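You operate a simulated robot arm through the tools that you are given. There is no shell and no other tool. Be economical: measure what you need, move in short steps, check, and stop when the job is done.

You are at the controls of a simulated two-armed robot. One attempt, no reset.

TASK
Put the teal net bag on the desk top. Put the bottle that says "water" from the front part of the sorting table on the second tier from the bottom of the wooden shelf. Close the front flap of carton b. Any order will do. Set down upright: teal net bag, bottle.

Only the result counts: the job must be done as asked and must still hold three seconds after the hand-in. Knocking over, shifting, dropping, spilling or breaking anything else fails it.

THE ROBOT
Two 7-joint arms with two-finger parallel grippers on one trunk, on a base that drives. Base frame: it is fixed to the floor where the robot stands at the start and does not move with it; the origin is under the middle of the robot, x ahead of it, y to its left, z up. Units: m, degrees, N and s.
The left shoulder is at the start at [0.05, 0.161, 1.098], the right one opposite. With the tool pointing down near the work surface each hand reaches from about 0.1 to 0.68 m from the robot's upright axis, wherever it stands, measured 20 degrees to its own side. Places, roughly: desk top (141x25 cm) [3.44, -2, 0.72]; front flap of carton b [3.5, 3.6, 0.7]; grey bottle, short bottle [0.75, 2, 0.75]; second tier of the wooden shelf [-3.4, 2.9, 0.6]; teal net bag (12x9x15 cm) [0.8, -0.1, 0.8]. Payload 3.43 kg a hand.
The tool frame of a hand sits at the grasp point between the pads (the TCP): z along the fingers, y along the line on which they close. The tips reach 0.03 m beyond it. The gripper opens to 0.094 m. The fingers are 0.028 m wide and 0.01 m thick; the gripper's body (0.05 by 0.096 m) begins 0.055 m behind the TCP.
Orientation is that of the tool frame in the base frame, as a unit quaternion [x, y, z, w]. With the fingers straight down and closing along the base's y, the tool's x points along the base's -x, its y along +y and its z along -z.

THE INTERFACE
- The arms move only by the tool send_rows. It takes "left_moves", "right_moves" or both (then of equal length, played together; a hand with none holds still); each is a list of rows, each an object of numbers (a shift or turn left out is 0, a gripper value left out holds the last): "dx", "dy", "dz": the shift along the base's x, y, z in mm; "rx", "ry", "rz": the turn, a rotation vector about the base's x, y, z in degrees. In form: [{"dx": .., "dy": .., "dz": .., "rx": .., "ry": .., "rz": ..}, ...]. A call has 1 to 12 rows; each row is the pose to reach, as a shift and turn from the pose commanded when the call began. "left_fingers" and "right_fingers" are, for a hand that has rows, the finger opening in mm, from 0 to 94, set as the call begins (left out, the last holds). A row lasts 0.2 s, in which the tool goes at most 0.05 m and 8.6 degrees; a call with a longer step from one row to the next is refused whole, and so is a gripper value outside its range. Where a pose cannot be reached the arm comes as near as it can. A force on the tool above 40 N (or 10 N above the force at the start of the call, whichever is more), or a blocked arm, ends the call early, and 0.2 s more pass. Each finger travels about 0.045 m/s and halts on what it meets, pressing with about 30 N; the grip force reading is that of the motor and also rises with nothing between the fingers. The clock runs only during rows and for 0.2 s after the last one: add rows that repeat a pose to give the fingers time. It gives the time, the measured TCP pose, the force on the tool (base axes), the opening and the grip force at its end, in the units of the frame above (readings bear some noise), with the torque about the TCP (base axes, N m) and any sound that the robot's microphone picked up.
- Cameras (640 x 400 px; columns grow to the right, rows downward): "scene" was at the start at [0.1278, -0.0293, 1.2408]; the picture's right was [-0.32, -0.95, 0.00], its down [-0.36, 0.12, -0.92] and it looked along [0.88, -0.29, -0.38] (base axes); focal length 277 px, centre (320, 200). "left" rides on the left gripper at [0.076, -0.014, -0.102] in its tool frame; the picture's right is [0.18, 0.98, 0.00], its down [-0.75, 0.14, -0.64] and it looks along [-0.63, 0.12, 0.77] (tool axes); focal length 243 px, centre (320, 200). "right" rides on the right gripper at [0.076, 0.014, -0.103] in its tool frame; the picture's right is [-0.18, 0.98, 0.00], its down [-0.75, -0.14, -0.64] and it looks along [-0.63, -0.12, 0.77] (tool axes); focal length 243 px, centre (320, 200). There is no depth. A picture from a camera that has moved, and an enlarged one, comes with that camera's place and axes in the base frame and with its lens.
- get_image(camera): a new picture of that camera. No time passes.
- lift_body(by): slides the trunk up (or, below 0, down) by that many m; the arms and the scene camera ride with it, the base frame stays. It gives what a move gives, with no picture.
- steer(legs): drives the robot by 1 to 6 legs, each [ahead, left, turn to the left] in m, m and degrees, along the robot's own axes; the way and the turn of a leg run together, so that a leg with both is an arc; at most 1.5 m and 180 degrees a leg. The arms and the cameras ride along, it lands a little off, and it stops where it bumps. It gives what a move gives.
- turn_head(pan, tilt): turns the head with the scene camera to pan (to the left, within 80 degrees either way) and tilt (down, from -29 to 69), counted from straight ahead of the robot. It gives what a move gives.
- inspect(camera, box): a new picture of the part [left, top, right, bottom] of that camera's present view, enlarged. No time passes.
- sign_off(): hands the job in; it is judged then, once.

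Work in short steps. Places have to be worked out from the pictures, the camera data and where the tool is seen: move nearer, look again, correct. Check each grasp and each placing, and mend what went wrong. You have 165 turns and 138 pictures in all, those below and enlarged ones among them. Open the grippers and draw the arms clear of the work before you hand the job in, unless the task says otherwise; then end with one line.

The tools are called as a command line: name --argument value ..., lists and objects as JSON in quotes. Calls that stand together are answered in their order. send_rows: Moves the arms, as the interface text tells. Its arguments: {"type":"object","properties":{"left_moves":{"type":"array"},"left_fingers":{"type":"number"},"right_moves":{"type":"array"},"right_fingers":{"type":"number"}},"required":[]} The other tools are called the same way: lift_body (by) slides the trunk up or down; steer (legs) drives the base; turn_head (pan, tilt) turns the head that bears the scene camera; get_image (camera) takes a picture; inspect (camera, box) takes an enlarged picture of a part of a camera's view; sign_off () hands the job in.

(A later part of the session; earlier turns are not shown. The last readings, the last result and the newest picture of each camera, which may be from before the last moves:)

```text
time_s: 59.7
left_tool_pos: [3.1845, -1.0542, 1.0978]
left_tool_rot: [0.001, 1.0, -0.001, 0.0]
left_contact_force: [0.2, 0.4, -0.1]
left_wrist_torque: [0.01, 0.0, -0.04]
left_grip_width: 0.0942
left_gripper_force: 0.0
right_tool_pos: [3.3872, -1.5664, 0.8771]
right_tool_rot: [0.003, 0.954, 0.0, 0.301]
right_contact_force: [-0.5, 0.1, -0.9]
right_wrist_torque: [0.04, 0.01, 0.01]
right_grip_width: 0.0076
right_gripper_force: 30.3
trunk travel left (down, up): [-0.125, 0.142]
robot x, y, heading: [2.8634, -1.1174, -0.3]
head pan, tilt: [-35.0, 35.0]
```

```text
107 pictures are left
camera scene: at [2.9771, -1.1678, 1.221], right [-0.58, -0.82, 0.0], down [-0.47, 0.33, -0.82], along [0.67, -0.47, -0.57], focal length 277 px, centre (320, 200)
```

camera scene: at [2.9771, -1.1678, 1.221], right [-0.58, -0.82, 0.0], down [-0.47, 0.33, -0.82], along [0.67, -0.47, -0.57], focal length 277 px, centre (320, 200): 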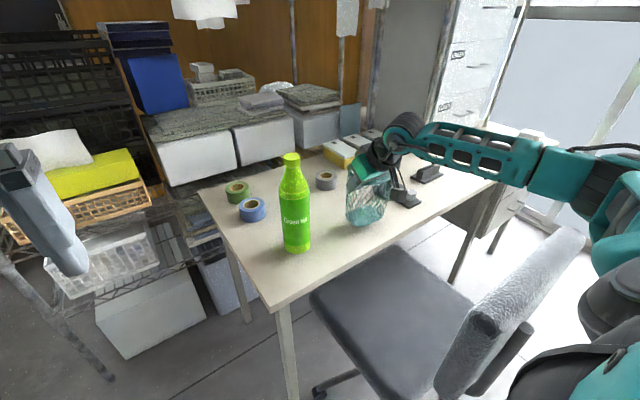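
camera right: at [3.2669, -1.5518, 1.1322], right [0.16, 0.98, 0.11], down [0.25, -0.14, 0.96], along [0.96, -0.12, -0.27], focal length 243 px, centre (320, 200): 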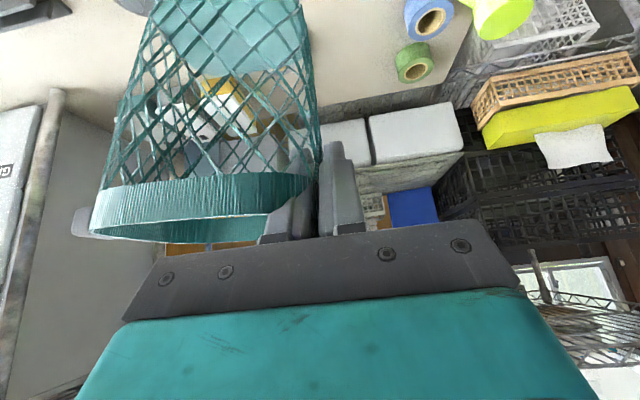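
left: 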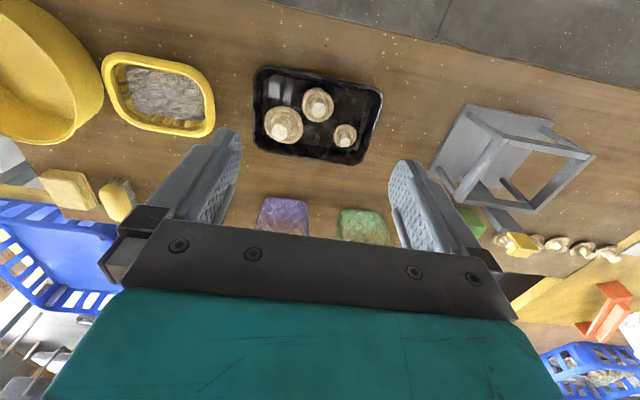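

About 3 cm remain; I lower in small steps watching the force.

send_rows --right_moves '[{"dz": -5}, {"dz": -10}, {"dz": -15}, {"dz": -20}]'

inspect --camera "scene" --box '[260, 120, 460, 260]'

```text
time_s: 60.7
left_tool_pos: [3.1839, -1.0525, 1.0979]
left_tool_rot: [0.0, 1.0, 0.0, 0.0]
left_contact_force: [0.6, 0.0, 0.2]
left_wrist_torque: [0.0, -0.01, -0.01]
left_grip_width: 0.0941
left_gripper_force: 0.0
right_tool_pos: [3.388, -1.5654, 0.8579]
right_tool_rot: [0.003, 0.953, 0.0, 0.302]
right_contact_force: [0.2, 0.5, 1.1]
right_wrist_torque: [-0.01, 0.05, -0.03]
right_grip_width: 0.0076
right_gripper_force: 30.4
trunk travel left (down, up): [-0.125, 0.142]
robot x, y, heading: [2.8646, -1.1147, -0.4]
head pan, tilt: [-35.0, 35.0]
```

```text
2.86 times, centred on (360, 190) of scene
camera zoom: at [2.9769, -1.1676, 1.221], right [-0.58, -0.82, 0.0], down [-0.47, 0.33, -0.82], along [0.67, -0.47, -0.57], focal length 793 px, centre (206, 229)
```

zoom: 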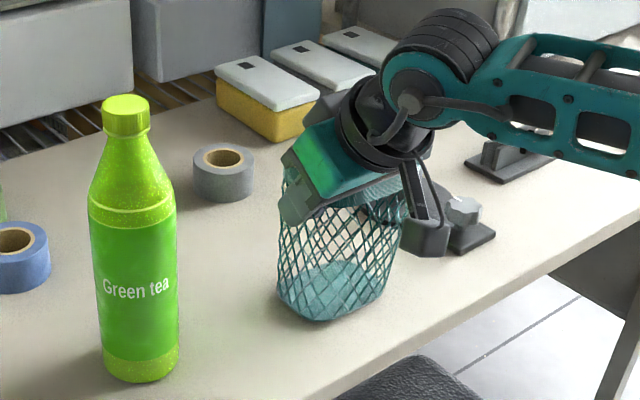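

Nearly there with a slight first contact; I keep lowering in 3 mm steps.

send_rows --right_moves '[{"dz": -3}, {"dz": -6}, {"dz": -6}]'

send_rows --right_moves '[{"dz": -2}, {"dz": -4}, {"dz": -4}]'

inspect --camera "scene" --box '[300, 140, 440, 240]'

```text
time_s: 61.5
left_tool_pos: [3.1843, -1.0524, 1.0988]
left_tool_rot: [0.001, 1.0, -0.002, 0.001]
left_contact_force: [0.1, -1.1, -0.6]
left_wrist_torque: [-0.01, 0.01, -0.02]
left_grip_width: 0.094
left_gripper_force: 0.0
right_tool_pos: [3.3888, -1.5645, 0.8548]
right_tool_rot: [0.002, 0.953, -0.001, 0.304]
right_contact_force: [-0.7, 6.9, 14.9]
right_wrist_torque: [-0.68, 0.46, -0.24]
right_grip_width: 0.0078
right_gripper_force: 31.0
trunk travel left (down, up): [-0.125, 0.142]
robot x, y, heading: [2.8656, -1.1155, -0.2]
head pan, tilt: [-35.0, 35.0]
```

```text
time_s: 62.3
left_tool_pos: [3.1831, -1.051, 1.0984]
left_tool_rot: [0.0, 1.0, -0.002, 0.001]
left_contact_force: [0.6, -0.1, 0.3]
left_wrist_torque: [-0.02, -0.01, 0.02]
left_grip_width: 0.094
left_gripper_force: 0.1
right_tool_pos: [3.388, -1.5648, 0.8503]
right_tool_rot: [0.001, 0.953, -0.001, 0.304]
right_contact_force: [1.4, 8.2, 22.5]
right_wrist_torque: [-0.92, 0.41, -0.07]
right_grip_width: 0.0086
right_gripper_force: 29.7
trunk travel left (down, up): [-0.125, 0.142]
robot x, y, heading: [2.8643, -1.1157, -0.1]
head pan, tilt: [-35.0, 35.0]
```

```text
4.00 times, centred on (370, 190) of scene
camera zoom: at [2.9754, -1.1653, 1.2214], right [-0.58, -0.82, 0.0], down [-0.47, 0.33, -0.82], along [0.67, -0.47, -0.57], focal length 1110 px, centre (120, 240)
```

zoom: 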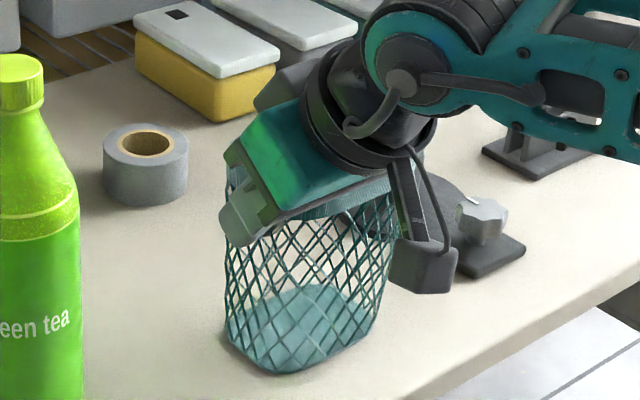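

It's firmly on the desk (22 N). I ease up 3 mm and open the fingers to 30 mm.

send_rows --right_moves '[{"dz": 3}, {"dz": 3}]'

send_rows --right_moves '[{}, {}, {}, {}]' --right_fingers 26

get_image --camera "right"

inspect --camera "scene" --box '[300, 140, 440, 240]'

```text
time_s: 62.9
left_tool_pos: [3.1835, -1.0522, 1.0981]
left_tool_rot: [0.001, 1.0, -0.002, 0.0]
left_contact_force: [0.3, 0.6, 0.1]
left_wrist_torque: [0.01, 0.02, -0.01]
left_grip_width: 0.0939
left_gripper_force: 0.0
right_tool_pos: [3.3876, -1.566, 0.8517]
right_tool_rot: [0.001, 0.953, -0.002, 0.302]
right_contact_force: [3.8, 5.0, 15.3]
right_wrist_torque: [-0.91, -0.08, 0.21]
right_grip_width: 0.0084
right_gripper_force: 30.1
trunk travel left (down, up): [-0.125, 0.142]
robot x, y, heading: [2.865, -1.1171, -0.5]
head pan, tilt: [-35.0, 35.0]
```

```text
time_s: 63.9
left_tool_pos: [3.1836, -1.0541, 1.098]
left_tool_rot: [0.001, 1.0, -0.001, 0.001]
left_contact_force: [-0.1, 0.5, 0.6]
left_wrist_torque: [-0.02, 0.01, -0.01]
left_grip_width: 0.0941
left_gripper_force: 0.0
right_tool_pos: [3.3873, -1.5665, 0.8505]
right_tool_rot: [0.003, 0.954, -0.001, 0.301]
right_contact_force: [0.2, -0.9, 0.4]
right_wrist_torque: [0.03, 0.0, 0.0]
right_grip_width: 0.0259
right_gripper_force: 0.1
trunk travel left (down, up): [-0.125, 0.142]
robot x, y, heading: [2.8633, -1.1136, -0.3]
head pan, tilt: [-35.0, 35.0]
```

```text
104 pictures are left
camera right: at [3.2669, -1.5517, 0.8897], right [0.16, 0.98, 0.11], down [0.25, -0.14, 0.96], along [0.96, -0.12, -0.27], focal length 243 px, centre (320, 200)
```

right: 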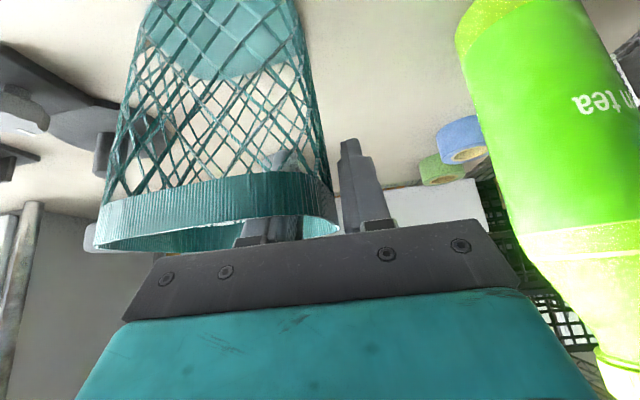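

```text
4.00 times, centred on (370, 190) of scene
camera zoom: at [2.977, -1.1677, 1.221], right [-0.58, -0.82, 0.0], down [-0.47, 0.33, -0.82], along [0.67, -0.47, -0.57], focal length 1110 px, centre (120, 240)
```

zoom: 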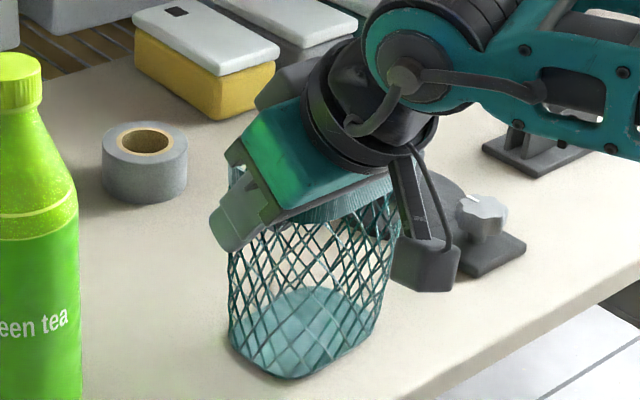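

The bag stands by itself; I lift the hand straight up, checking that it comes free.

send_rows --right_moves '[{"dz": 15}, {"dz": 30}, {"dz": 60}, {"dz": 100}, {"dz": 150}, {"dz": 200}, {"dz": 240}]'

get_image --camera "scene"

```text
time_s: 65.5
left_tool_pos: [3.1849, -1.0535, 1.0976]
left_tool_rot: [0.0, 1.0, -0.001, 0.0]
left_contact_force: [0.9, 0.2, -0.3]
left_wrist_torque: [-0.03, 0.02, 0.05]
left_grip_width: 0.0939
left_gripper_force: 0.1
right_tool_pos: [3.3893, -1.5666, 1.0904]
right_tool_rot: [0.001, 0.953, 0.001, 0.302]
right_contact_force: [-0.5, 0.5, -0.1]
right_wrist_torque: [-0.01, 0.01, 0.03]
right_grip_width: 0.026
right_gripper_force: 0.0
trunk travel left (down, up): [-0.125, 0.142]
robot x, y, heading: [2.8628, -1.1132, -0.2]
head pan, tilt: [-35.0, 35.0]
```

```text
102 pictures are left
camera scene: at [2.9769, -1.1675, 1.221], right [-0.58, -0.82, 0.0], down [-0.47, 0.33, -0.82], along [0.67, -0.47, -0.57], focal length 277 px, centre (320, 200)
```

scene: 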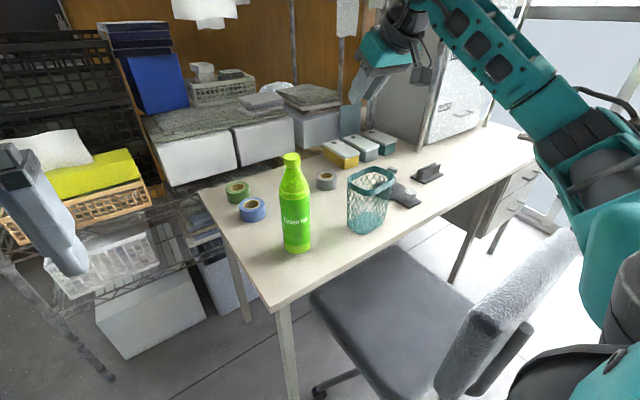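

The bag stands upright on the desk. I retract the right arm, back away, and look left toward carton b.

send_rows --right_moves '[{"dx": -30, "dy": 40}, {"dx": -60, "dy": 80}, {"dx": -90, "dy": 120}, {"dx": -120, "dy": 160}, {"dx": -150, "dy": 200}, {"dx": -170, "dy": 230}, {"dx": -190, "dy": 260}]'

steer --legs '[[-0.45, 0.1, 0]]'

turn_head --pan 70 --tilt 15

get_image --camera "scene"

```text
time_s: 67.1
left_tool_pos: [3.1835, -1.0528, 1.0989]
left_tool_rot: [0.0, 1.0, -0.001, 0.0]
left_contact_force: [-0.7, -0.4, 0.0]
left_wrist_torque: [0.01, 0.03, -0.01]
left_grip_width: 0.0941
left_gripper_force: 0.0
right_tool_pos: [3.1978, -1.3056, 1.0909]
right_tool_rot: [0.004, 0.954, -0.001, 0.301]
right_contact_force: [0.3, -0.6, -0.3]
right_wrist_torque: [-0.03, 0.02, 0.01]
right_grip_width: 0.0261
right_gripper_force: 0.0
trunk travel left (down, up): [-0.125, 0.142]
robot x, y, heading: [2.8631, -1.1136, -0.3]
head pan, tilt: [-35.0, 35.0]
```

```text
time_s: 69.9
left_tool_pos: [2.736, -0.9517, 1.0974]
left_tool_rot: [0.0, 1.0, -0.001, 0.001]
left_contact_force: [-0.2, 0.8, 0.2]
left_wrist_torque: [0.0, -0.02, 0.03]
left_grip_width: 0.0939
left_gripper_force: 0.0
right_tool_pos: [2.7493, -1.2048, 1.091]
right_tool_rot: [0.003, 0.954, 0.0, 0.3]
right_contact_force: [0.7, -0.2, 0.2]
right_wrist_torque: [-0.01, -0.02, -0.01]
right_grip_width: 0.0261
right_gripper_force: 0.1
trunk travel left (down, up): [-0.125, 0.142]
robot x, y, heading: [2.4187, -1.0154, -0.3]
head pan, tilt: [-35.0, 35.0]
```

```text
time_s: 71.7
left_tool_pos: [2.7351, -0.9523, 1.0981]
left_tool_rot: [0.0, 1.0, -0.001, 0.0]
left_contact_force: [0.1, 0.5, 0.0]
left_wrist_torque: [0.01, 0.03, 0.01]
left_grip_width: 0.0939
left_gripper_force: 0.0
right_tool_pos: [2.7498, -1.2042, 1.0905]
right_tool_rot: [0.002, 0.954, 0.0, 0.301]
right_contact_force: [-0.5, -0.1, -0.6]
right_wrist_torque: [-0.01, -0.01, -0.02]
right_grip_width: 0.0259
right_gripper_force: 0.1
trunk travel left (down, up): [-0.125, 0.142]
robot x, y, heading: [2.4185, -1.0168, -0.3]
head pan, tilt: [70.0, 15.0]
```

```text
101 pictures are left
camera scene: at [2.4889, -0.9275, 1.253], right [0.94, -0.35, 0.0], down [-0.09, -0.24, -0.97], along [0.34, 0.91, -0.26], focal length 277 px, centre (320, 200)
```

scene: 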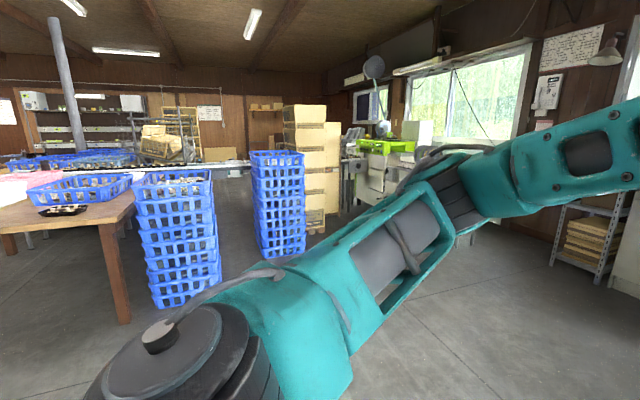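

Open floor lies to the left. I turn left 90° in place, drive ahead ~1.2 m and look for carton b.

steer --legs '[[0, 0, 90], [1.2, -0.2, 0]]'

turn_head --pan -10 --tilt 12

get_image --camera "scene"

```text
time_s: 81.7
left_tool_pos: [2.555, 0.5028, 1.0982]
left_tool_rot: [0.708, -0.707, 0.001, 0.0]
left_contact_force: [-0.5, 0.2, -0.5]
left_wrist_torque: [0.03, -0.03, 0.0]
left_grip_width: 0.0939
left_gripper_force: 0.1
right_tool_pos: [2.8081, 0.5171, 1.0899]
right_tool_rot: [-0.674, 0.675, 0.212, 0.212]
right_contact_force: [0.8, 0.3, -0.4]
right_wrist_torque: [-0.03, -0.02, 0.04]
right_grip_width: 0.0258
right_gripper_force: 0.0
trunk travel left (down, up): [-0.125, 0.142]
robot x, y, heading: [2.6175, 0.1802, 89.8]
head pan, tilt: [70.0, 15.0]
```

```text
time_s: 83.2
left_tool_pos: [2.5535, 0.5025, 1.0979]
left_tool_rot: [0.707, -0.707, 0.0, 0.0]
left_contact_force: [0.1, -0.4, 0.2]
left_wrist_torque: [0.0, -0.01, 0.0]
left_grip_width: 0.0941
left_gripper_force: 0.0
right_tool_pos: [2.8071, 0.5176, 1.0903]
right_tool_rot: [-0.672, 0.676, 0.213, 0.213]
right_contact_force: [-0.8, 0.0, -0.8]
right_wrist_torque: [-0.04, 0.01, -0.02]
right_grip_width: 0.026
right_gripper_force: 0.1
trunk travel left (down, up): [-0.125, 0.142]
robot x, y, heading: [2.6189, 0.1811, 89.9]
head pan, tilt: [-10.0, 12.0]
```

```text
100 pictures are left
camera scene: at [2.635, 0.3153, 1.2579], right [0.98, -0.18, 0.0], down [-0.04, -0.2, -0.98], along [0.17, 0.96, -0.21], focal length 277 px, centre (320, 200)
```

scene: 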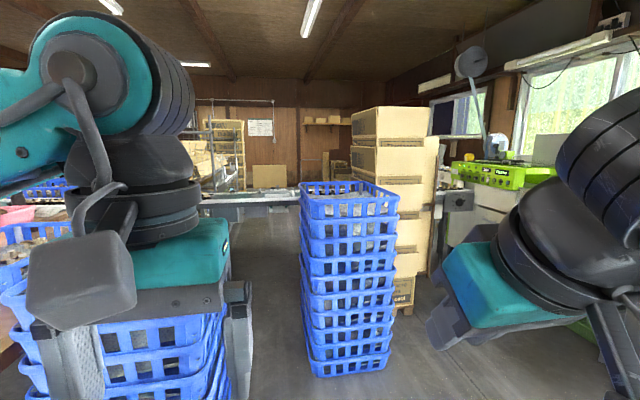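

A blue crate stack stands ahead and boxes behind it. I look to both sides to find the passage.

turn_head --pan 50 --tilt 25

get_image --camera "scene"

turn_head --pan -45 --tilt 25

get_image --camera "scene"

```text
time_s: 84.5
left_tool_pos: [2.5547, 0.5019, 1.0991]
left_tool_rot: [0.707, -0.707, 0.001, -0.001]
left_contact_force: [0.2, -0.1, 0.0]
left_wrist_torque: [0.01, 0.01, -0.01]
left_grip_width: 0.0939
left_gripper_force: 0.1
right_tool_pos: [2.8066, 0.517, 1.091]
right_tool_rot: [-0.673, 0.676, 0.213, 0.213]
right_contact_force: [-0.3, -0.7, 0.9]
right_wrist_torque: [-0.01, -0.01, 0.01]
right_grip_width: 0.0257
right_gripper_force: 0.1
trunk travel left (down, up): [-0.125, 0.142]
robot x, y, heading: [2.6162, 0.1818, 89.8]
head pan, tilt: [50.0, 25.0]
```

```text
99 pictures are left
camera scene: at [2.5483, 0.283, 1.2368], right [0.65, 0.76, 0.0], down [0.32, -0.27, -0.91], along [-0.69, 0.58, -0.42], focal length 277 px, centre (320, 200)
```

scene: 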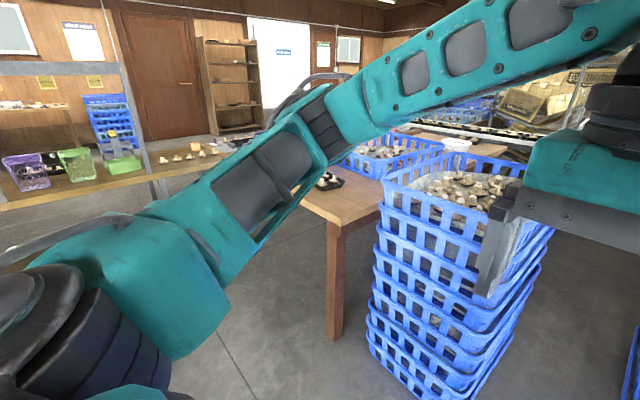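

```text
time_s: 86.2
left_tool_pos: [2.5552, 0.5029, 1.0978]
left_tool_rot: [-0.707, 0.707, -0.001, 0.001]
left_contact_force: [0.0, -0.3, 0.7]
left_wrist_torque: [0.04, -0.05, 0.02]
left_grip_width: 0.0936
left_gripper_force: 0.0
right_tool_pos: [2.8066, 0.5179, 1.0915]
right_tool_rot: [-0.673, 0.676, 0.213, 0.212]
right_contact_force: [-0.9, 0.4, -0.3]
right_wrist_torque: [0.0, -0.05, 0.02]
right_grip_width: 0.0258
right_gripper_force: 0.0
trunk travel left (down, up): [-0.125, 0.142]
robot x, y, heading: [2.6213, 0.1806, 90.1]
head pan, tilt: [-45.0, 25.0]
```

```text
98 pictures are left
camera scene: at [2.684, 0.2886, 1.2367], right [0.71, -0.71, 0.0], down [-0.3, -0.3, -0.91], along [0.64, 0.64, -0.42], focal length 277 px, centre (320, 200)
```

scene: 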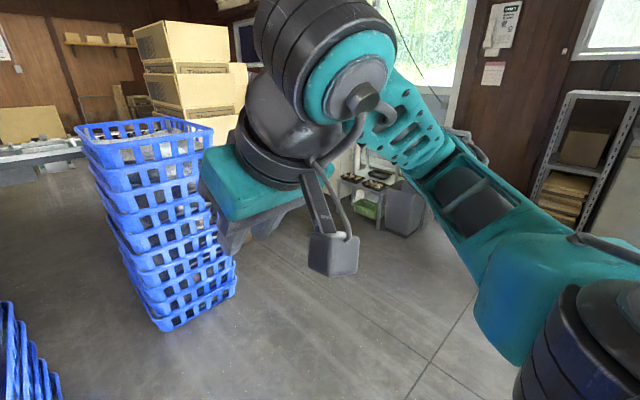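

The only visible gap is between the two crate stacks (x ≈ 2.4–2.8). I go a little nearer and look down to measure it.

steer --legs '[[0.35, 0, 0]]'

turn_head --pan 2 --tilt 40

get_image --camera "scene"

```text
time_s: 88.5
left_tool_pos: [2.5583, 0.8533, 1.0979]
left_tool_rot: [-0.706, 0.708, -0.001, 0.001]
left_contact_force: [-0.3, -0.2, -0.8]
left_wrist_torque: [0.01, 0.02, -0.02]
left_grip_width: 0.0939
left_gripper_force: 0.0
right_tool_pos: [2.8103, 0.867, 1.0918]
right_tool_rot: [-0.671, 0.678, 0.212, 0.213]
right_contact_force: [-0.1, -0.4, -1.0]
right_wrist_torque: [0.03, 0.0, 0.0]
right_grip_width: 0.0262
right_gripper_force: 0.1
trunk travel left (down, up): [-0.125, 0.142]
robot x, y, heading: [2.6201, 0.5319, 89.5]
head pan, tilt: [-45.0, 25.0]
```

```text
time_s: 89.6
left_tool_pos: [2.5563, 0.8532, 1.0976]
left_tool_rot: [-0.706, 0.709, -0.001, 0.0]
left_contact_force: [0.1, 0.3, -0.4]
left_wrist_torque: [0.04, 0.01, 0.0]
left_grip_width: 0.094
left_gripper_force: 0.0
right_tool_pos: [2.8105, 0.8663, 1.0914]
right_tool_rot: [-0.672, 0.677, 0.213, 0.213]
right_contact_force: [0.6, 0.1, 0.2]
right_wrist_torque: [-0.01, 0.01, 0.01]
right_grip_width: 0.0262
right_gripper_force: 0.1
trunk travel left (down, up): [-0.125, 0.142]
robot x, y, heading: [2.6221, 0.5364, 89.6]
head pan, tilt: [2.0, 40.0]
```

```text
97 pictures are left
camera scene: at [2.618, 0.6592, 1.2134], right [1.0, 0.03, 0.0], down [0.02, -0.64, -0.77], along [-0.02, 0.77, -0.64], focal length 277 px, centre (320, 200)
```

scene: 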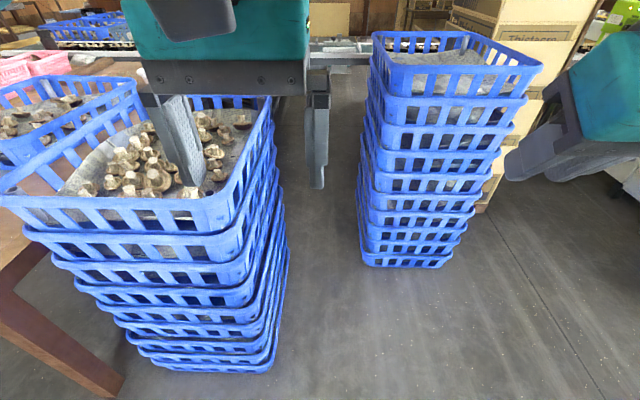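

The gap is only 0.39 m wide – too tight for the base next to loaded crates. I'll go back round the south way, do the bottle first and approach carton b from the west side.

steer --legs '[[-1.5, 0, 0], [-0.45, 0, 0], [0, 0, 90], [1.5, 0, 0], [1.35, 0, 0], [0, 0, -90]]'

turn_head --pan 0 --tilt 15

get_image --camera "scene"

```text
time_s: 120.4
left_tool_pos: [-0.2992, -1.0673, 1.0974]
left_tool_rot: [-0.702, 0.712, -0.002, 0.001]
left_contact_force: [-0.2, 0.3, -0.1]
left_wrist_torque: [-0.02, -0.01, 0.02]
left_grip_width: 0.0941
left_gripper_force: 0.0
right_tool_pos: [-0.0457, -1.0553, 1.0903]
right_tool_rot: [-0.667, 0.681, 0.211, 0.215]
right_contact_force: [0.0, 0.2, -1.1]
right_wrist_torque: [-0.05, 0.0, 0.01]
right_grip_width: 0.026
right_gripper_force: 0.1
trunk travel left (down, up): [-0.125, 0.142]
robot x, y, heading: [-0.2377, -1.3887, 88.9]
head pan, tilt: [2.0, 40.0]
```

```text
time_s: 121.3
left_tool_pos: [-0.2989, -1.0671, 1.0991]
left_tool_rot: [-0.701, 0.713, -0.001, 0.0]
left_contact_force: [1.0, -1.1, 0.0]
left_wrist_torque: [-0.01, 0.02, 0.03]
left_grip_width: 0.0937
left_gripper_force: 0.0
right_tool_pos: [-0.046, -1.0559, 1.0901]
right_tool_rot: [-0.668, 0.681, 0.211, 0.214]
right_contact_force: [0.2, -0.3, -0.5]
right_wrist_torque: [0.0, 0.01, 0.01]
right_grip_width: 0.026
right_gripper_force: 0.0
trunk travel left (down, up): [-0.125, 0.142]
robot x, y, heading: [-0.2421, -1.3876, 89.1]
head pan, tilt: [0.0, 15.0]
```

```text
96 pictures are left
camera scene: at [-0.2381, -1.2535, 1.2529], right [1.0, -0.02, 0.0], down [0.0, -0.26, -0.97], along [0.02, 0.97, -0.26], focal length 277 px, centre (320, 200)
```

scene: 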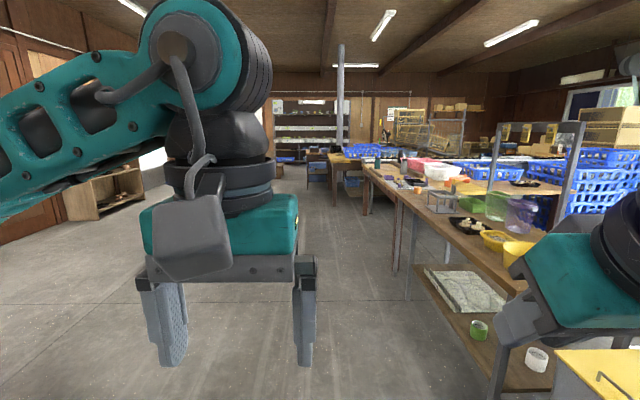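

Clear floor ahead along the tables. I drive up to y ≈ 1.4 and look right at the sorting table.

steer --legs '[[1.5, 0, 1], [1.3, 0, 0]]'

turn_head --pan -40 --tilt 22

get_image --camera "scene"

```text
time_s: 134.9
left_tool_pos: [-0.2905, 1.7469, 1.0983]
left_tool_rot: [0.711, -0.704, 0.001, 0.0]
left_contact_force: [0.4, 0.6, -0.1]
left_wrist_torque: [-0.01, 0.03, 0.0]
left_grip_width: 0.0939
left_gripper_force: 0.1
right_tool_pos: [-0.0376, 1.7632, 1.0898]
right_tool_rot: [0.676, -0.673, -0.213, -0.211]
right_contact_force: [0.0, 0.8, -1.1]
right_wrist_torque: [0.04, -0.01, 0.03]
right_grip_width: 0.026
right_gripper_force: 0.0
trunk travel left (down, up): [-0.125, 0.142]
robot x, y, heading: [-0.2253, 1.4277, 90.2]
head pan, tilt: [0.0, 15.0]
```

```text
time_s: 136.0
left_tool_pos: [-0.2895, 1.7463, 1.0974]
left_tool_rot: [0.71, -0.705, 0.001, -0.001]
left_contact_force: [0.6, 0.5, 0.8]
left_wrist_torque: [0.0, -0.02, 0.0]
left_grip_width: 0.0943
left_gripper_force: 0.1
right_tool_pos: [-0.038, 1.7633, 1.0898]
right_tool_rot: [0.674, -0.674, -0.213, -0.213]
right_contact_force: [0.7, -0.2, -0.4]
right_wrist_torque: [0.01, 0.0, 0.0]
right_grip_width: 0.0263
right_gripper_force: 0.0
trunk travel left (down, up): [-0.125, 0.142]
robot x, y, heading: [-0.2273, 1.4272, 89.7]
head pan, tilt: [-40.0, 22.0]
```

```text
95 pictures are left
camera scene: at [-0.1655, 1.5393, 1.2416], right [0.77, -0.64, 0.0], down [-0.24, -0.29, -0.93], along [0.59, 0.71, -0.37], focal length 277 px, centre (320, 200)
```

scene: 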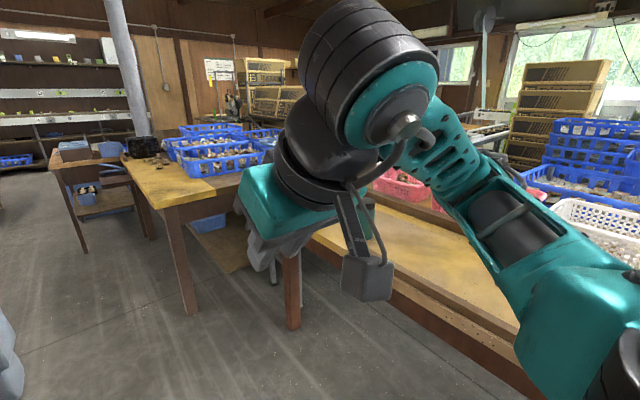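

The arm hides the table, so I turn to face it.

steer --legs '[[0.3, 0, -90]]'

turn_head --pan 8 --tilt 28

get_image --camera "scene"

```text
time_s: 140.2
left_tool_pos: [0.2858, 1.6914, 1.0977]
left_tool_rot: [-0.008, 1.0, -0.001, 0.0]
left_contact_force: [-0.2, 0.1, -0.1]
left_wrist_torque: [-0.01, 0.03, -0.05]
left_grip_width: 0.0942
left_gripper_force: 0.1
right_tool_pos: [0.3048, 1.4388, 1.0908]
right_tool_rot: [-0.005, 0.954, 0.003, 0.3]
right_contact_force: [-0.2, 1.1, -0.5]
right_wrist_torque: [0.0, 0.02, 0.03]
right_grip_width: 0.0259
right_gripper_force: 0.0
trunk travel left (down, up): [-0.125, 0.142]
robot x, y, heading: [-0.0329, 1.6241, 0.5]
head pan, tilt: [-40.0, 22.0]
cut short: leg 1
```

```text
time_s: 141.3
left_tool_pos: [0.2854, 1.6916, 1.0986]
left_tool_rot: [-0.008, 1.0, -0.001, 0.001]
left_contact_force: [0.7, 0.1, -0.5]
left_wrist_torque: [-0.02, -0.02, 0.0]
left_grip_width: 0.0941
left_gripper_force: 0.1
right_tool_pos: [0.3037, 1.438, 1.0897]
right_tool_rot: [-0.005, 0.954, 0.001, 0.301]
right_contact_force: [-0.6, -0.2, -0.6]
right_wrist_torque: [0.01, 0.03, 0.02]
right_grip_width: 0.0257
right_gripper_force: 0.1
trunk travel left (down, up): [-0.125, 0.142]
robot x, y, heading: [-0.0341, 1.6237, 0.6]
head pan, tilt: [8.0, 28.0]
```

```text
94 pictures are left
camera scene: at [0.0973, 1.6371, 1.2319], right [0.15, -0.99, 0.0], down [-0.46, -0.07, -0.88], along [0.87, 0.13, -0.47], focal length 277 px, centre (320, 200)
```

scene: 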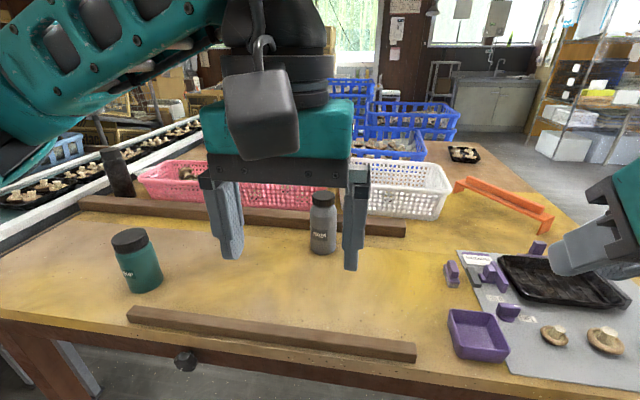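

I see a teal bottle and a grey bottle; I zoom in to read the labels.

inspect --camera "scene" --box '[90, 215, 190, 300]'

inspect --camera "scene" --box '[280, 180, 370, 265]'

inspect --camera "scene" --box '[80, 130, 180, 205]'

```text
4.71 times, centred on (140, 258) of scene
camera zoom: at [0.0973, 1.6371, 1.2319], right [0.15, -0.99, 0.0], down [-0.46, -0.07, -0.88], along [0.87, 0.13, -0.47], focal length 1306 px, centre (1167, -71)
```

zoom: 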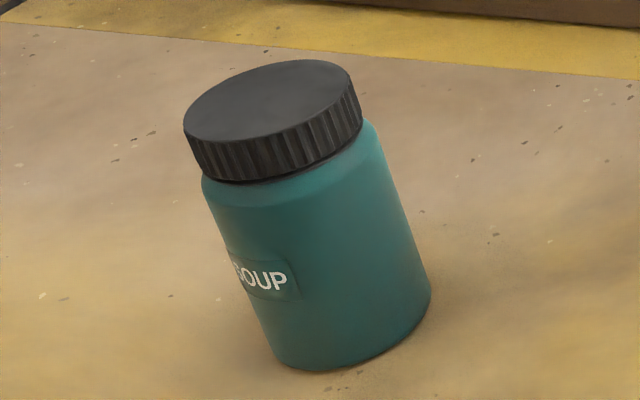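

```text
4.71 times, centred on (325, 222) of scene
camera zoom: at [0.0973, 1.6371, 1.2319], right [0.15, -0.99, 0.0], down [-0.46, -0.07, -0.88], along [0.87, 0.13, -0.47], focal length 1306 px, centre (296, 94)
```

zoom: 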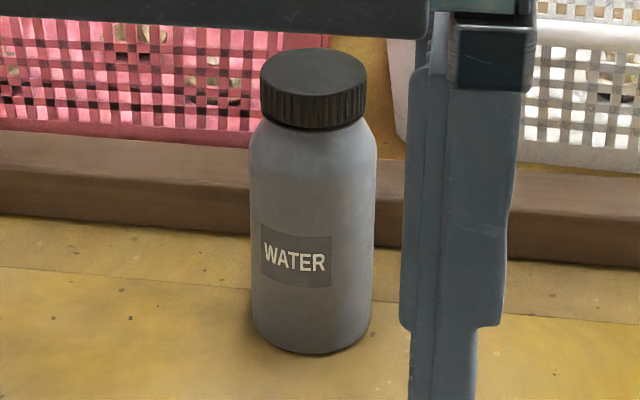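

```text
5.33 times, centred on (130, 168) of scene
camera zoom: at [0.0973, 1.6371, 1.2319], right [0.15, -0.99, 0.0], down [-0.46, -0.07, -0.88], along [0.87, 0.13, -0.47], focal length 1480 px, centre (1333, 373)
```

zoom: 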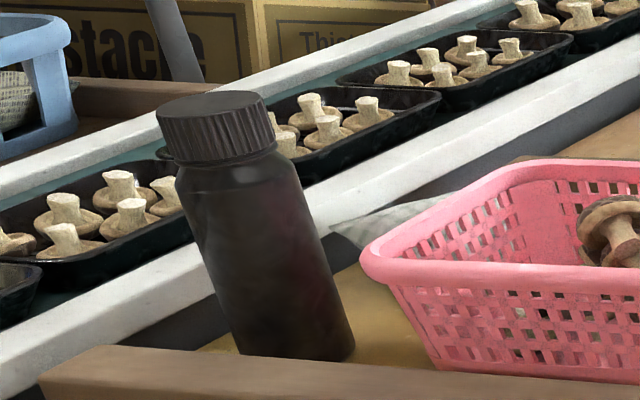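

The grey bottle reads "WATER", at roughly [0.76, 1.72]. For the shelf I want a near-horizontal grasp, so I extend the left hand and tilt it forward 70°, then view the bottle with its camera.

send_rows --left_moves '[{"dx": 30, "ry": -8}, {"dx": 60, "ry": -16}, {"dx": 90, "ry": -24}, {"dx": 120, "ry": -32}, {"dx": 150, "ry": -40}, {"dx": 170, "ry": -48}, {"dx": 190, "ry": -56}, {"dx": 210, "ry": -64}, {"dx": 220, "ry": -70, "dz": -20}, {"dx": 220, "ry": -70, "dz": -50}]' --left_fingers 94

get_image --camera "left"

get_image --camera "scene"

```text
time_s: 143.5
left_tool_pos: [0.503, 1.6922, 1.0471]
left_tool_rot: [-0.007, 0.819, -0.005, 0.574]
left_contact_force: [-0.7, -0.3, 0.8]
left_wrist_torque: [-0.03, 0.0, 0.04]
left_grip_width: 0.0939
left_gripper_force: 0.1
right_tool_pos: [0.3037, 1.4385, 1.0905]
right_tool_rot: [-0.005, 0.954, 0.003, 0.3]
right_contact_force: [0.3, -0.6, -0.4]
right_wrist_torque: [0.02, 0.02, -0.04]
right_grip_width: 0.0261
right_gripper_force: 0.0
trunk travel left (down, up): [-0.125, 0.142]
robot x, y, heading: [-0.0356, 1.6219, 0.7]
head pan, tilt: [8.0, 28.0]
```

```text
90 pictures are left
camera left: at [0.3821, 1.6755, 1.0111], right [-0.07, 0.98, -0.19], down [-0.35, 0.15, 0.92], along [0.94, 0.13, 0.33], focal length 243 px, centre (320, 200)
```

left: 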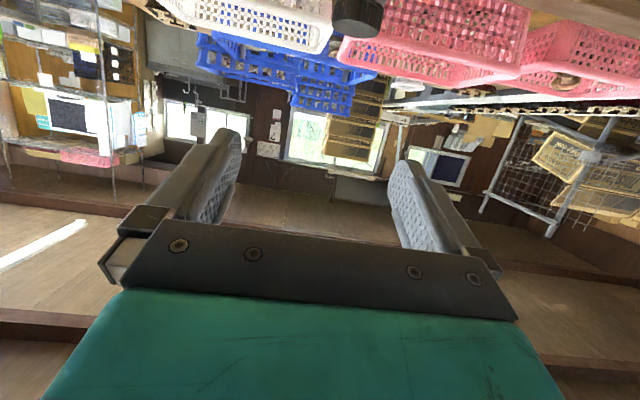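

```text
89 pictures are left
camera scene: at [0.0974, 1.6372, 1.232], right [0.15, -0.99, 0.0], down [-0.46, -0.07, -0.88], along [0.87, 0.13, -0.47], focal length 277 px, centre (320, 200)
```

scene: 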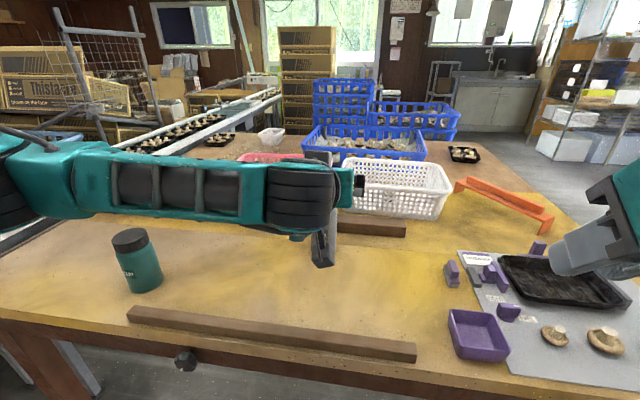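

The bottle's centre comes out near [0.725, 1.725], top z ≈ 0.905, Ø 73 mm, table 0.745. The left elbow would come close above the teal bottle, so I'll use the right hand: retract the left, shift the robot left, and tilt the right hand to 70°.

send_rows --left_moves '[{"dz": 30}, {"dx": -20, "ry": 8, "dz": 50}, {"dx": -40, "ry": 16, "dz": 50}, {"dx": -60, "ry": 24, "dz": 50}, {"dx": -90, "ry": 32, "dz": 50}, {"dx": -120, "ry": 40, "dz": 50}, {"dx": -150, "ry": 48, "dz": 50}, {"dx": -180, "ry": 56, "dz": 50}, {"dx": -200, "ry": 64, "dz": 50}, {"dx": -220, "ry": 70, "dz": 50}]'

steer --legs '[[0, 0.25, -0.5]]'

send_rows --right_moves '[{"dx": 30, "ry": -5}, {"dx": 60, "ry": -10}, {"dx": 90, "ry": -15}, {"dx": 120, "ry": -20}, {"dx": 150, "ry": -25}, {"dx": 180, "ry": -30}, {"dx": 200, "ry": -35}]' --right_fingers 94

get_image --camera "right"

get_image --camera "scene"

```text
time_s: 145.7
left_tool_pos: [0.2848, 1.6913, 1.0993]
left_tool_rot: [-0.008, 1.0, 0.0, -0.002]
left_contact_force: [-0.4, 0.4, 0.1]
left_wrist_torque: [-0.02, -0.03, -0.01]
left_grip_width: 0.0939
left_gripper_force: 0.1
right_tool_pos: [0.3033, 1.4386, 1.0905]
right_tool_rot: [-0.005, 0.954, 0.002, 0.301]
right_contact_force: [0.1, 0.5, -1.0]
right_wrist_torque: [0.02, 0.0, -0.03]
right_grip_width: 0.026
right_gripper_force: 0.0
trunk travel left (down, up): [-0.125, 0.142]
robot x, y, heading: [-0.0329, 1.6233, 1.1]
head pan, tilt: [8.0, 28.0]
```

```text
time_s: 147.5
left_tool_pos: [0.2837, 1.9356, 1.0982]
left_tool_rot: [-0.004, 1.0, -0.002, 0.0]
left_contact_force: [0.2, 0.5, 0.0]
left_wrist_torque: [-0.02, 0.0, -0.03]
left_grip_width: 0.0938
left_gripper_force: 0.0
right_tool_pos: [0.3001, 1.6841, 1.0907]
right_tool_rot: [-0.001, 0.953, 0.001, 0.301]
right_contact_force: [-0.2, -0.1, -0.4]
right_wrist_torque: [-0.01, 0.01, 0.01]
right_grip_width: 0.0258
right_gripper_force: 0.0
trunk travel left (down, up): [-0.125, 0.142]
robot x, y, heading: [-0.0335, 1.8694, 0.2]
head pan, tilt: [8.0, 28.0]
```

```text
time_s: 149.1
left_tool_pos: [0.2841, 1.9353, 1.0976]
left_tool_rot: [-0.003, 1.0, -0.001, 0.0]
left_contact_force: [-0.9, 1.2, 0.0]
left_wrist_torque: [-0.02, 0.0, 0.04]
left_grip_width: 0.0939
left_gripper_force: 0.1
right_tool_pos: [0.5018, 1.6828, 1.0904]
right_tool_rot: [-0.001, 0.818, 0.0, 0.575]
right_contact_force: [0.4, -0.4, 0.1]
right_wrist_torque: [0.01, -0.04, 0.01]
right_grip_width: 0.0939
right_gripper_force: 0.0
trunk travel left (down, up): [-0.125, 0.142]
robot x, y, heading: [-0.0352, 1.8715, 0.2]
head pan, tilt: [8.0, 28.0]
```

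```text
88 pictures are left
camera right: at [0.3784, 1.6965, 1.0531], right [0.06, 0.98, 0.17], down [-0.35, -0.14, 0.93], along [0.94, -0.11, 0.33], focal length 243 px, centre (320, 200)
```

right: 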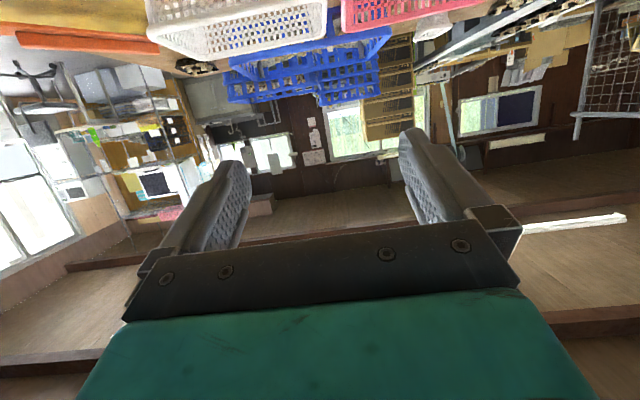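

```text
87 pictures are left
camera scene: at [0.0956, 1.883, 1.2319], right [0.14, -0.99, 0.0], down [-0.46, -0.07, -0.88], along [0.87, 0.13, -0.47], focal length 277 px, centre (320, 200)
```

scene: 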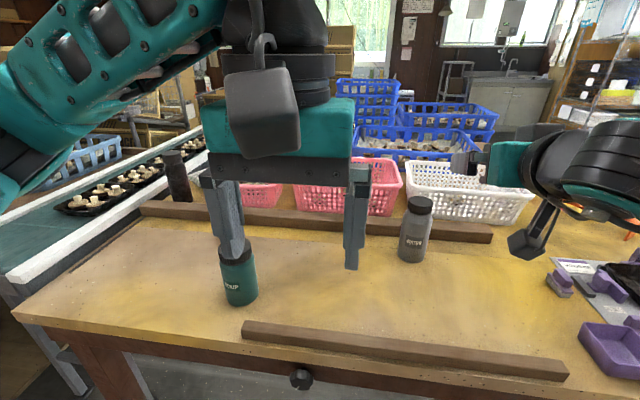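

The bottle's centre confirmed near [0.73, 1.723]. I line up the right hand in front of it at z ≈ 0.90 and look.

send_rows --right_moves '[{"dx": 40, "dy": 13, "dz": -30}, {"dx": 80, "dy": 26, "dz": -60}, {"dx": 110, "dy": 40, "dz": -95}, {"dx": 120, "dy": 40, "dz": -140}, {"dx": 120, "dy": 40, "dz": -180}, {"dx": 120, "dy": 40, "dz": -200}, {"dx": 120, "dy": 40, "dz": -200}]'

get_image --camera "right"

get_image --camera "scene"

```text
refused: row 1 steps farther than a row can; nothing moved
```

```text
86 pictures are left
camera right: at [0.3784, 1.6965, 1.0531], right [0.06, 0.98, 0.17], down [-0.35, -0.14, 0.93], along [0.94, -0.11, 0.33], focal length 243 px, centre (320, 200)
```

right: 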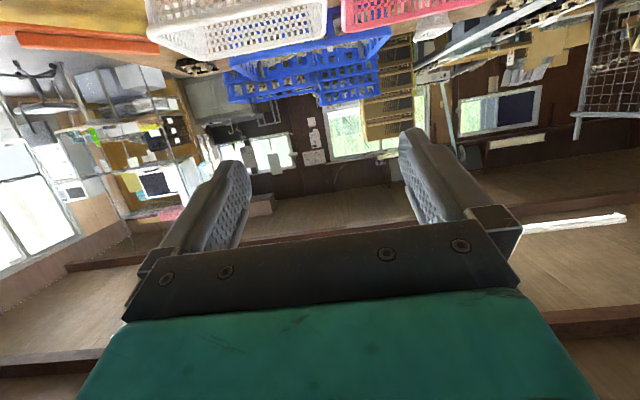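

```text
85 pictures are left
camera scene: at [0.0956, 1.883, 1.2319], right [0.14, -0.99, 0.0], down [-0.46, -0.07, -0.88], along [0.87, 0.13, -0.47], focal length 277 px, centre (320, 200)
```

scene: 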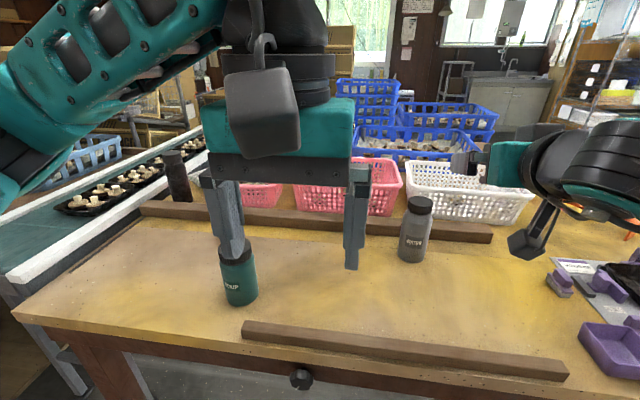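

The steps were too long; I repeat with smaller ones.

send_rows --right_moves '[{"dx": 30, "dy": 10, "dz": -20}, {"dx": 60, "dy": 20, "dz": -45}, {"dx": 90, "dy": 30, "dz": -75}, {"dx": 110, "dy": 40, "dz": -110}, {"dx": 120, "dy": 40, "dz": -145}, {"dx": 120, "dy": 40, "dz": -175}, {"dx": 120, "dy": 40, "dz": -200}, {"dx": 120, "dy": 40, "dz": -200}]'

get_image --camera "right"

get_image --camera "scene"

```text
time_s: 150.9
left_tool_pos: [0.2837, 1.9361, 1.0985]
left_tool_rot: [-0.004, 1.0, -0.001, 0.0]
left_contact_force: [-1.3, 0.1, 0.4]
left_wrist_torque: [0.0, -0.01, 0.0]
left_grip_width: 0.094
left_gripper_force: 0.1
right_tool_pos: [0.6217, 1.7218, 0.9343]
right_tool_rot: [-0.001, 0.819, 0.0, 0.573]
right_contact_force: [-0.5, 0.5, -0.3]
right_wrist_torque: [0.01, -0.03, 0.02]
right_grip_width: 0.0942
right_gripper_force: 0.0
right hand out of reach, approached as far as the arm can: row 6, 7, 8
trunk travel left (down, up): [-0.125, 0.142]
robot x, y, heading: [-0.033, 1.875, -0.0]
head pan, tilt: [8.0, 28.0]
```

```text
84 pictures are left
camera right: at [0.4989, 1.7355, 0.8983], right [0.06, 0.98, 0.17], down [-0.35, -0.14, 0.93], along [0.94, -0.12, 0.33], focal length 243 px, centre (320, 200)
```

right: 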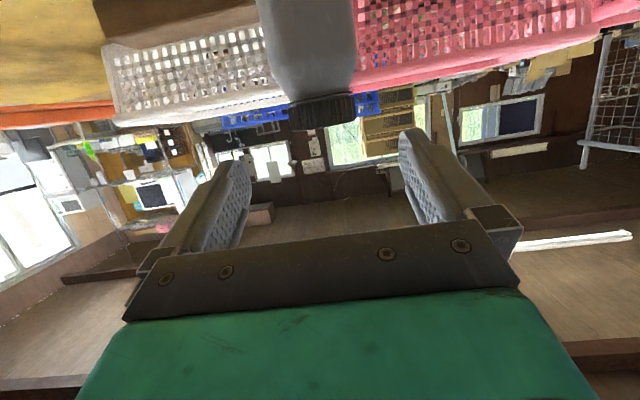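

```text
83 pictures are left
camera scene: at [0.0955, 1.8829, 1.2319], right [0.14, -0.99, 0.0], down [-0.46, -0.07, -0.88], along [0.87, 0.13, -0.47], focal length 277 px, centre (320, 200)
```

scene: 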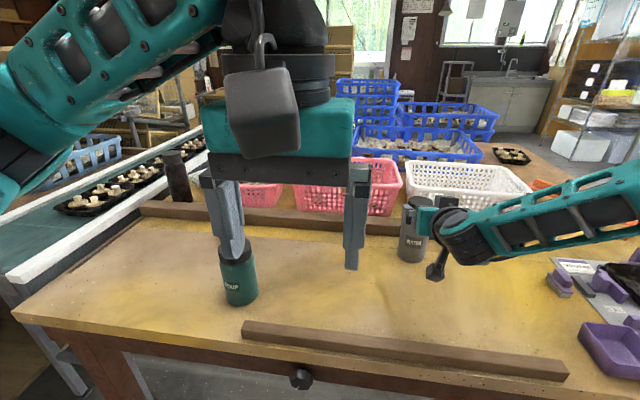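

The wrist limit stops it at z 0.934, but it is well aligned; I lower the trunk 0.11 m to bring the hand down to the bottle's body.

lift_body --by -0.11

get_image --camera "right"

get_image --camera "scene"

```text
time_s: 152.4
left_tool_pos: [0.2845, 1.9359, 0.9904]
left_tool_rot: [-0.005, 1.0, 0.0, 0.0]
left_contact_force: [0.1, 0.3, 0.8]
left_wrist_torque: [0.0, -0.02, -0.01]
left_grip_width: 0.0938
left_gripper_force: 0.0
right_tool_pos: [0.6213, 1.7222, 0.8246]
right_tool_rot: [-0.001, 0.819, 0.0, 0.574]
right_contact_force: [-0.1, 0.3, 0.5]
right_wrist_torque: [0.0, 0.02, 0.01]
right_grip_width: 0.094
right_gripper_force: 0.0
trunk travel left (down, up): [-0.015, 0.252]
robot x, y, heading: [-0.0316, 1.8707, 0.2]
head pan, tilt: [8.0, 28.0]
```

```text
82 pictures are left
camera right: at [0.4987, 1.7357, 0.7883], right [0.06, 0.98, 0.17], down [-0.35, -0.14, 0.93], along [0.94, -0.12, 0.33], focal length 243 px, centre (320, 200)
```

right: 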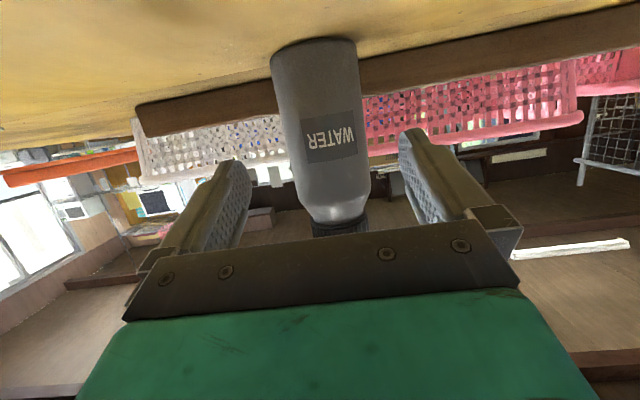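

```text
81 pictures are left
camera scene: at [0.0954, 1.8831, 1.122], right [0.14, -0.99, 0.0], down [-0.46, -0.07, -0.88], along [0.87, 0.13, -0.47], focal length 277 px, centre (320, 200)
```

scene: 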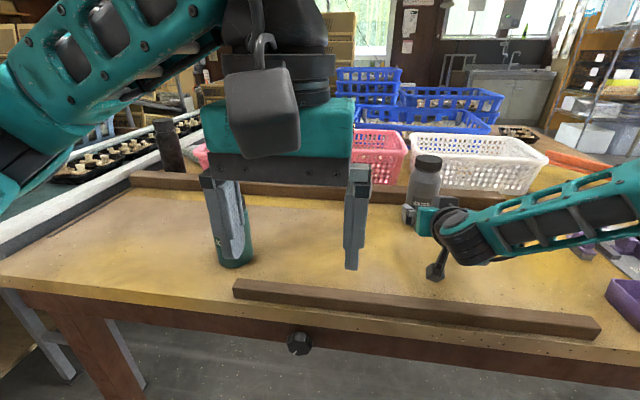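

The bottle is centred (y ≈ 1.725) between the fingers. I advance 93 mm straight ahead.

send_rows --right_moves '[{"dx": 20, "dy": 3}, {"dx": 40, "dy": 3}, {"dx": 60, "dy": 3}, {"dx": 80, "dy": 3}, {"dx": 93, "dy": 3}, {"dx": 93, "dy": 3}]'

get_image --camera "right"

inspect --camera "scene" --box '[370, 140, 490, 260]'

```text
time_s: 153.8
left_tool_pos: [0.2843, 1.9353, 0.9903]
left_tool_rot: [-0.002, 1.0, 0.0, 0.0]
left_contact_force: [0.3, 0.2, -0.7]
left_wrist_torque: [0.0, -0.02, -0.01]
left_grip_width: 0.094
left_gripper_force: 0.1
right_tool_pos: [0.7136, 1.7241, 0.8256]
right_tool_rot: [-0.001, 0.819, 0.0, 0.573]
right_contact_force: [0.5, -0.7, -1.0]
right_wrist_torque: [0.02, 0.02, 0.01]
right_grip_width: 0.094
right_gripper_force: 0.0
trunk travel left (down, up): [-0.015, 0.252]
robot x, y, heading: [-0.0352, 1.869, 0.1]
head pan, tilt: [8.0, 28.0]
```

```text
80 pictures are left
camera right: at [0.5922, 1.7392, 0.7885], right [0.06, 0.98, 0.17], down [-0.35, -0.14, 0.93], along [0.94, -0.12, 0.33], focal length 243 px, centre (320, 200)
```

right: 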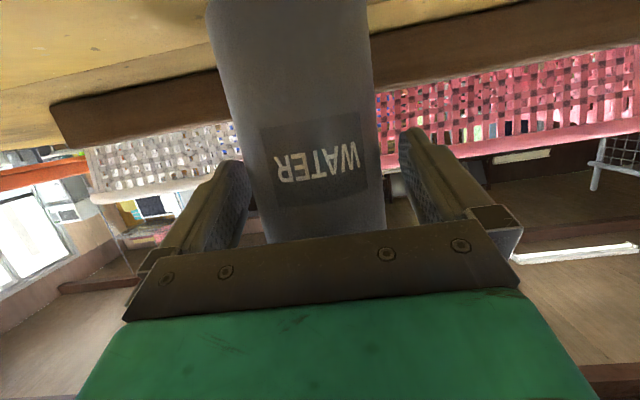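

```text
3.33 times, centred on (430, 200) of scene
camera zoom: at [0.0955, 1.8831, 1.1219], right [0.14, -0.99, 0.0], down [-0.46, -0.07, -0.88], along [0.87, 0.13, -0.47], focal length 925 px, centre (-47, 200)
```

zoom: 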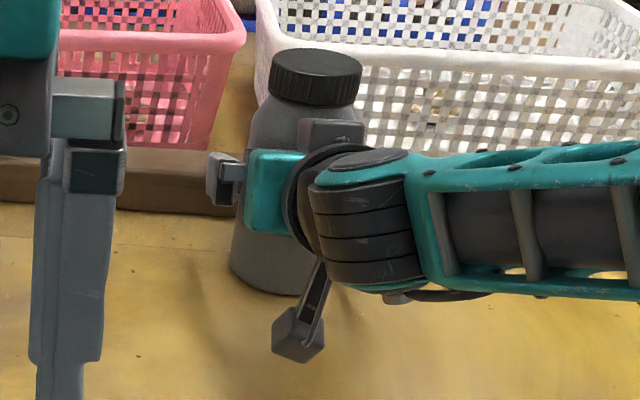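

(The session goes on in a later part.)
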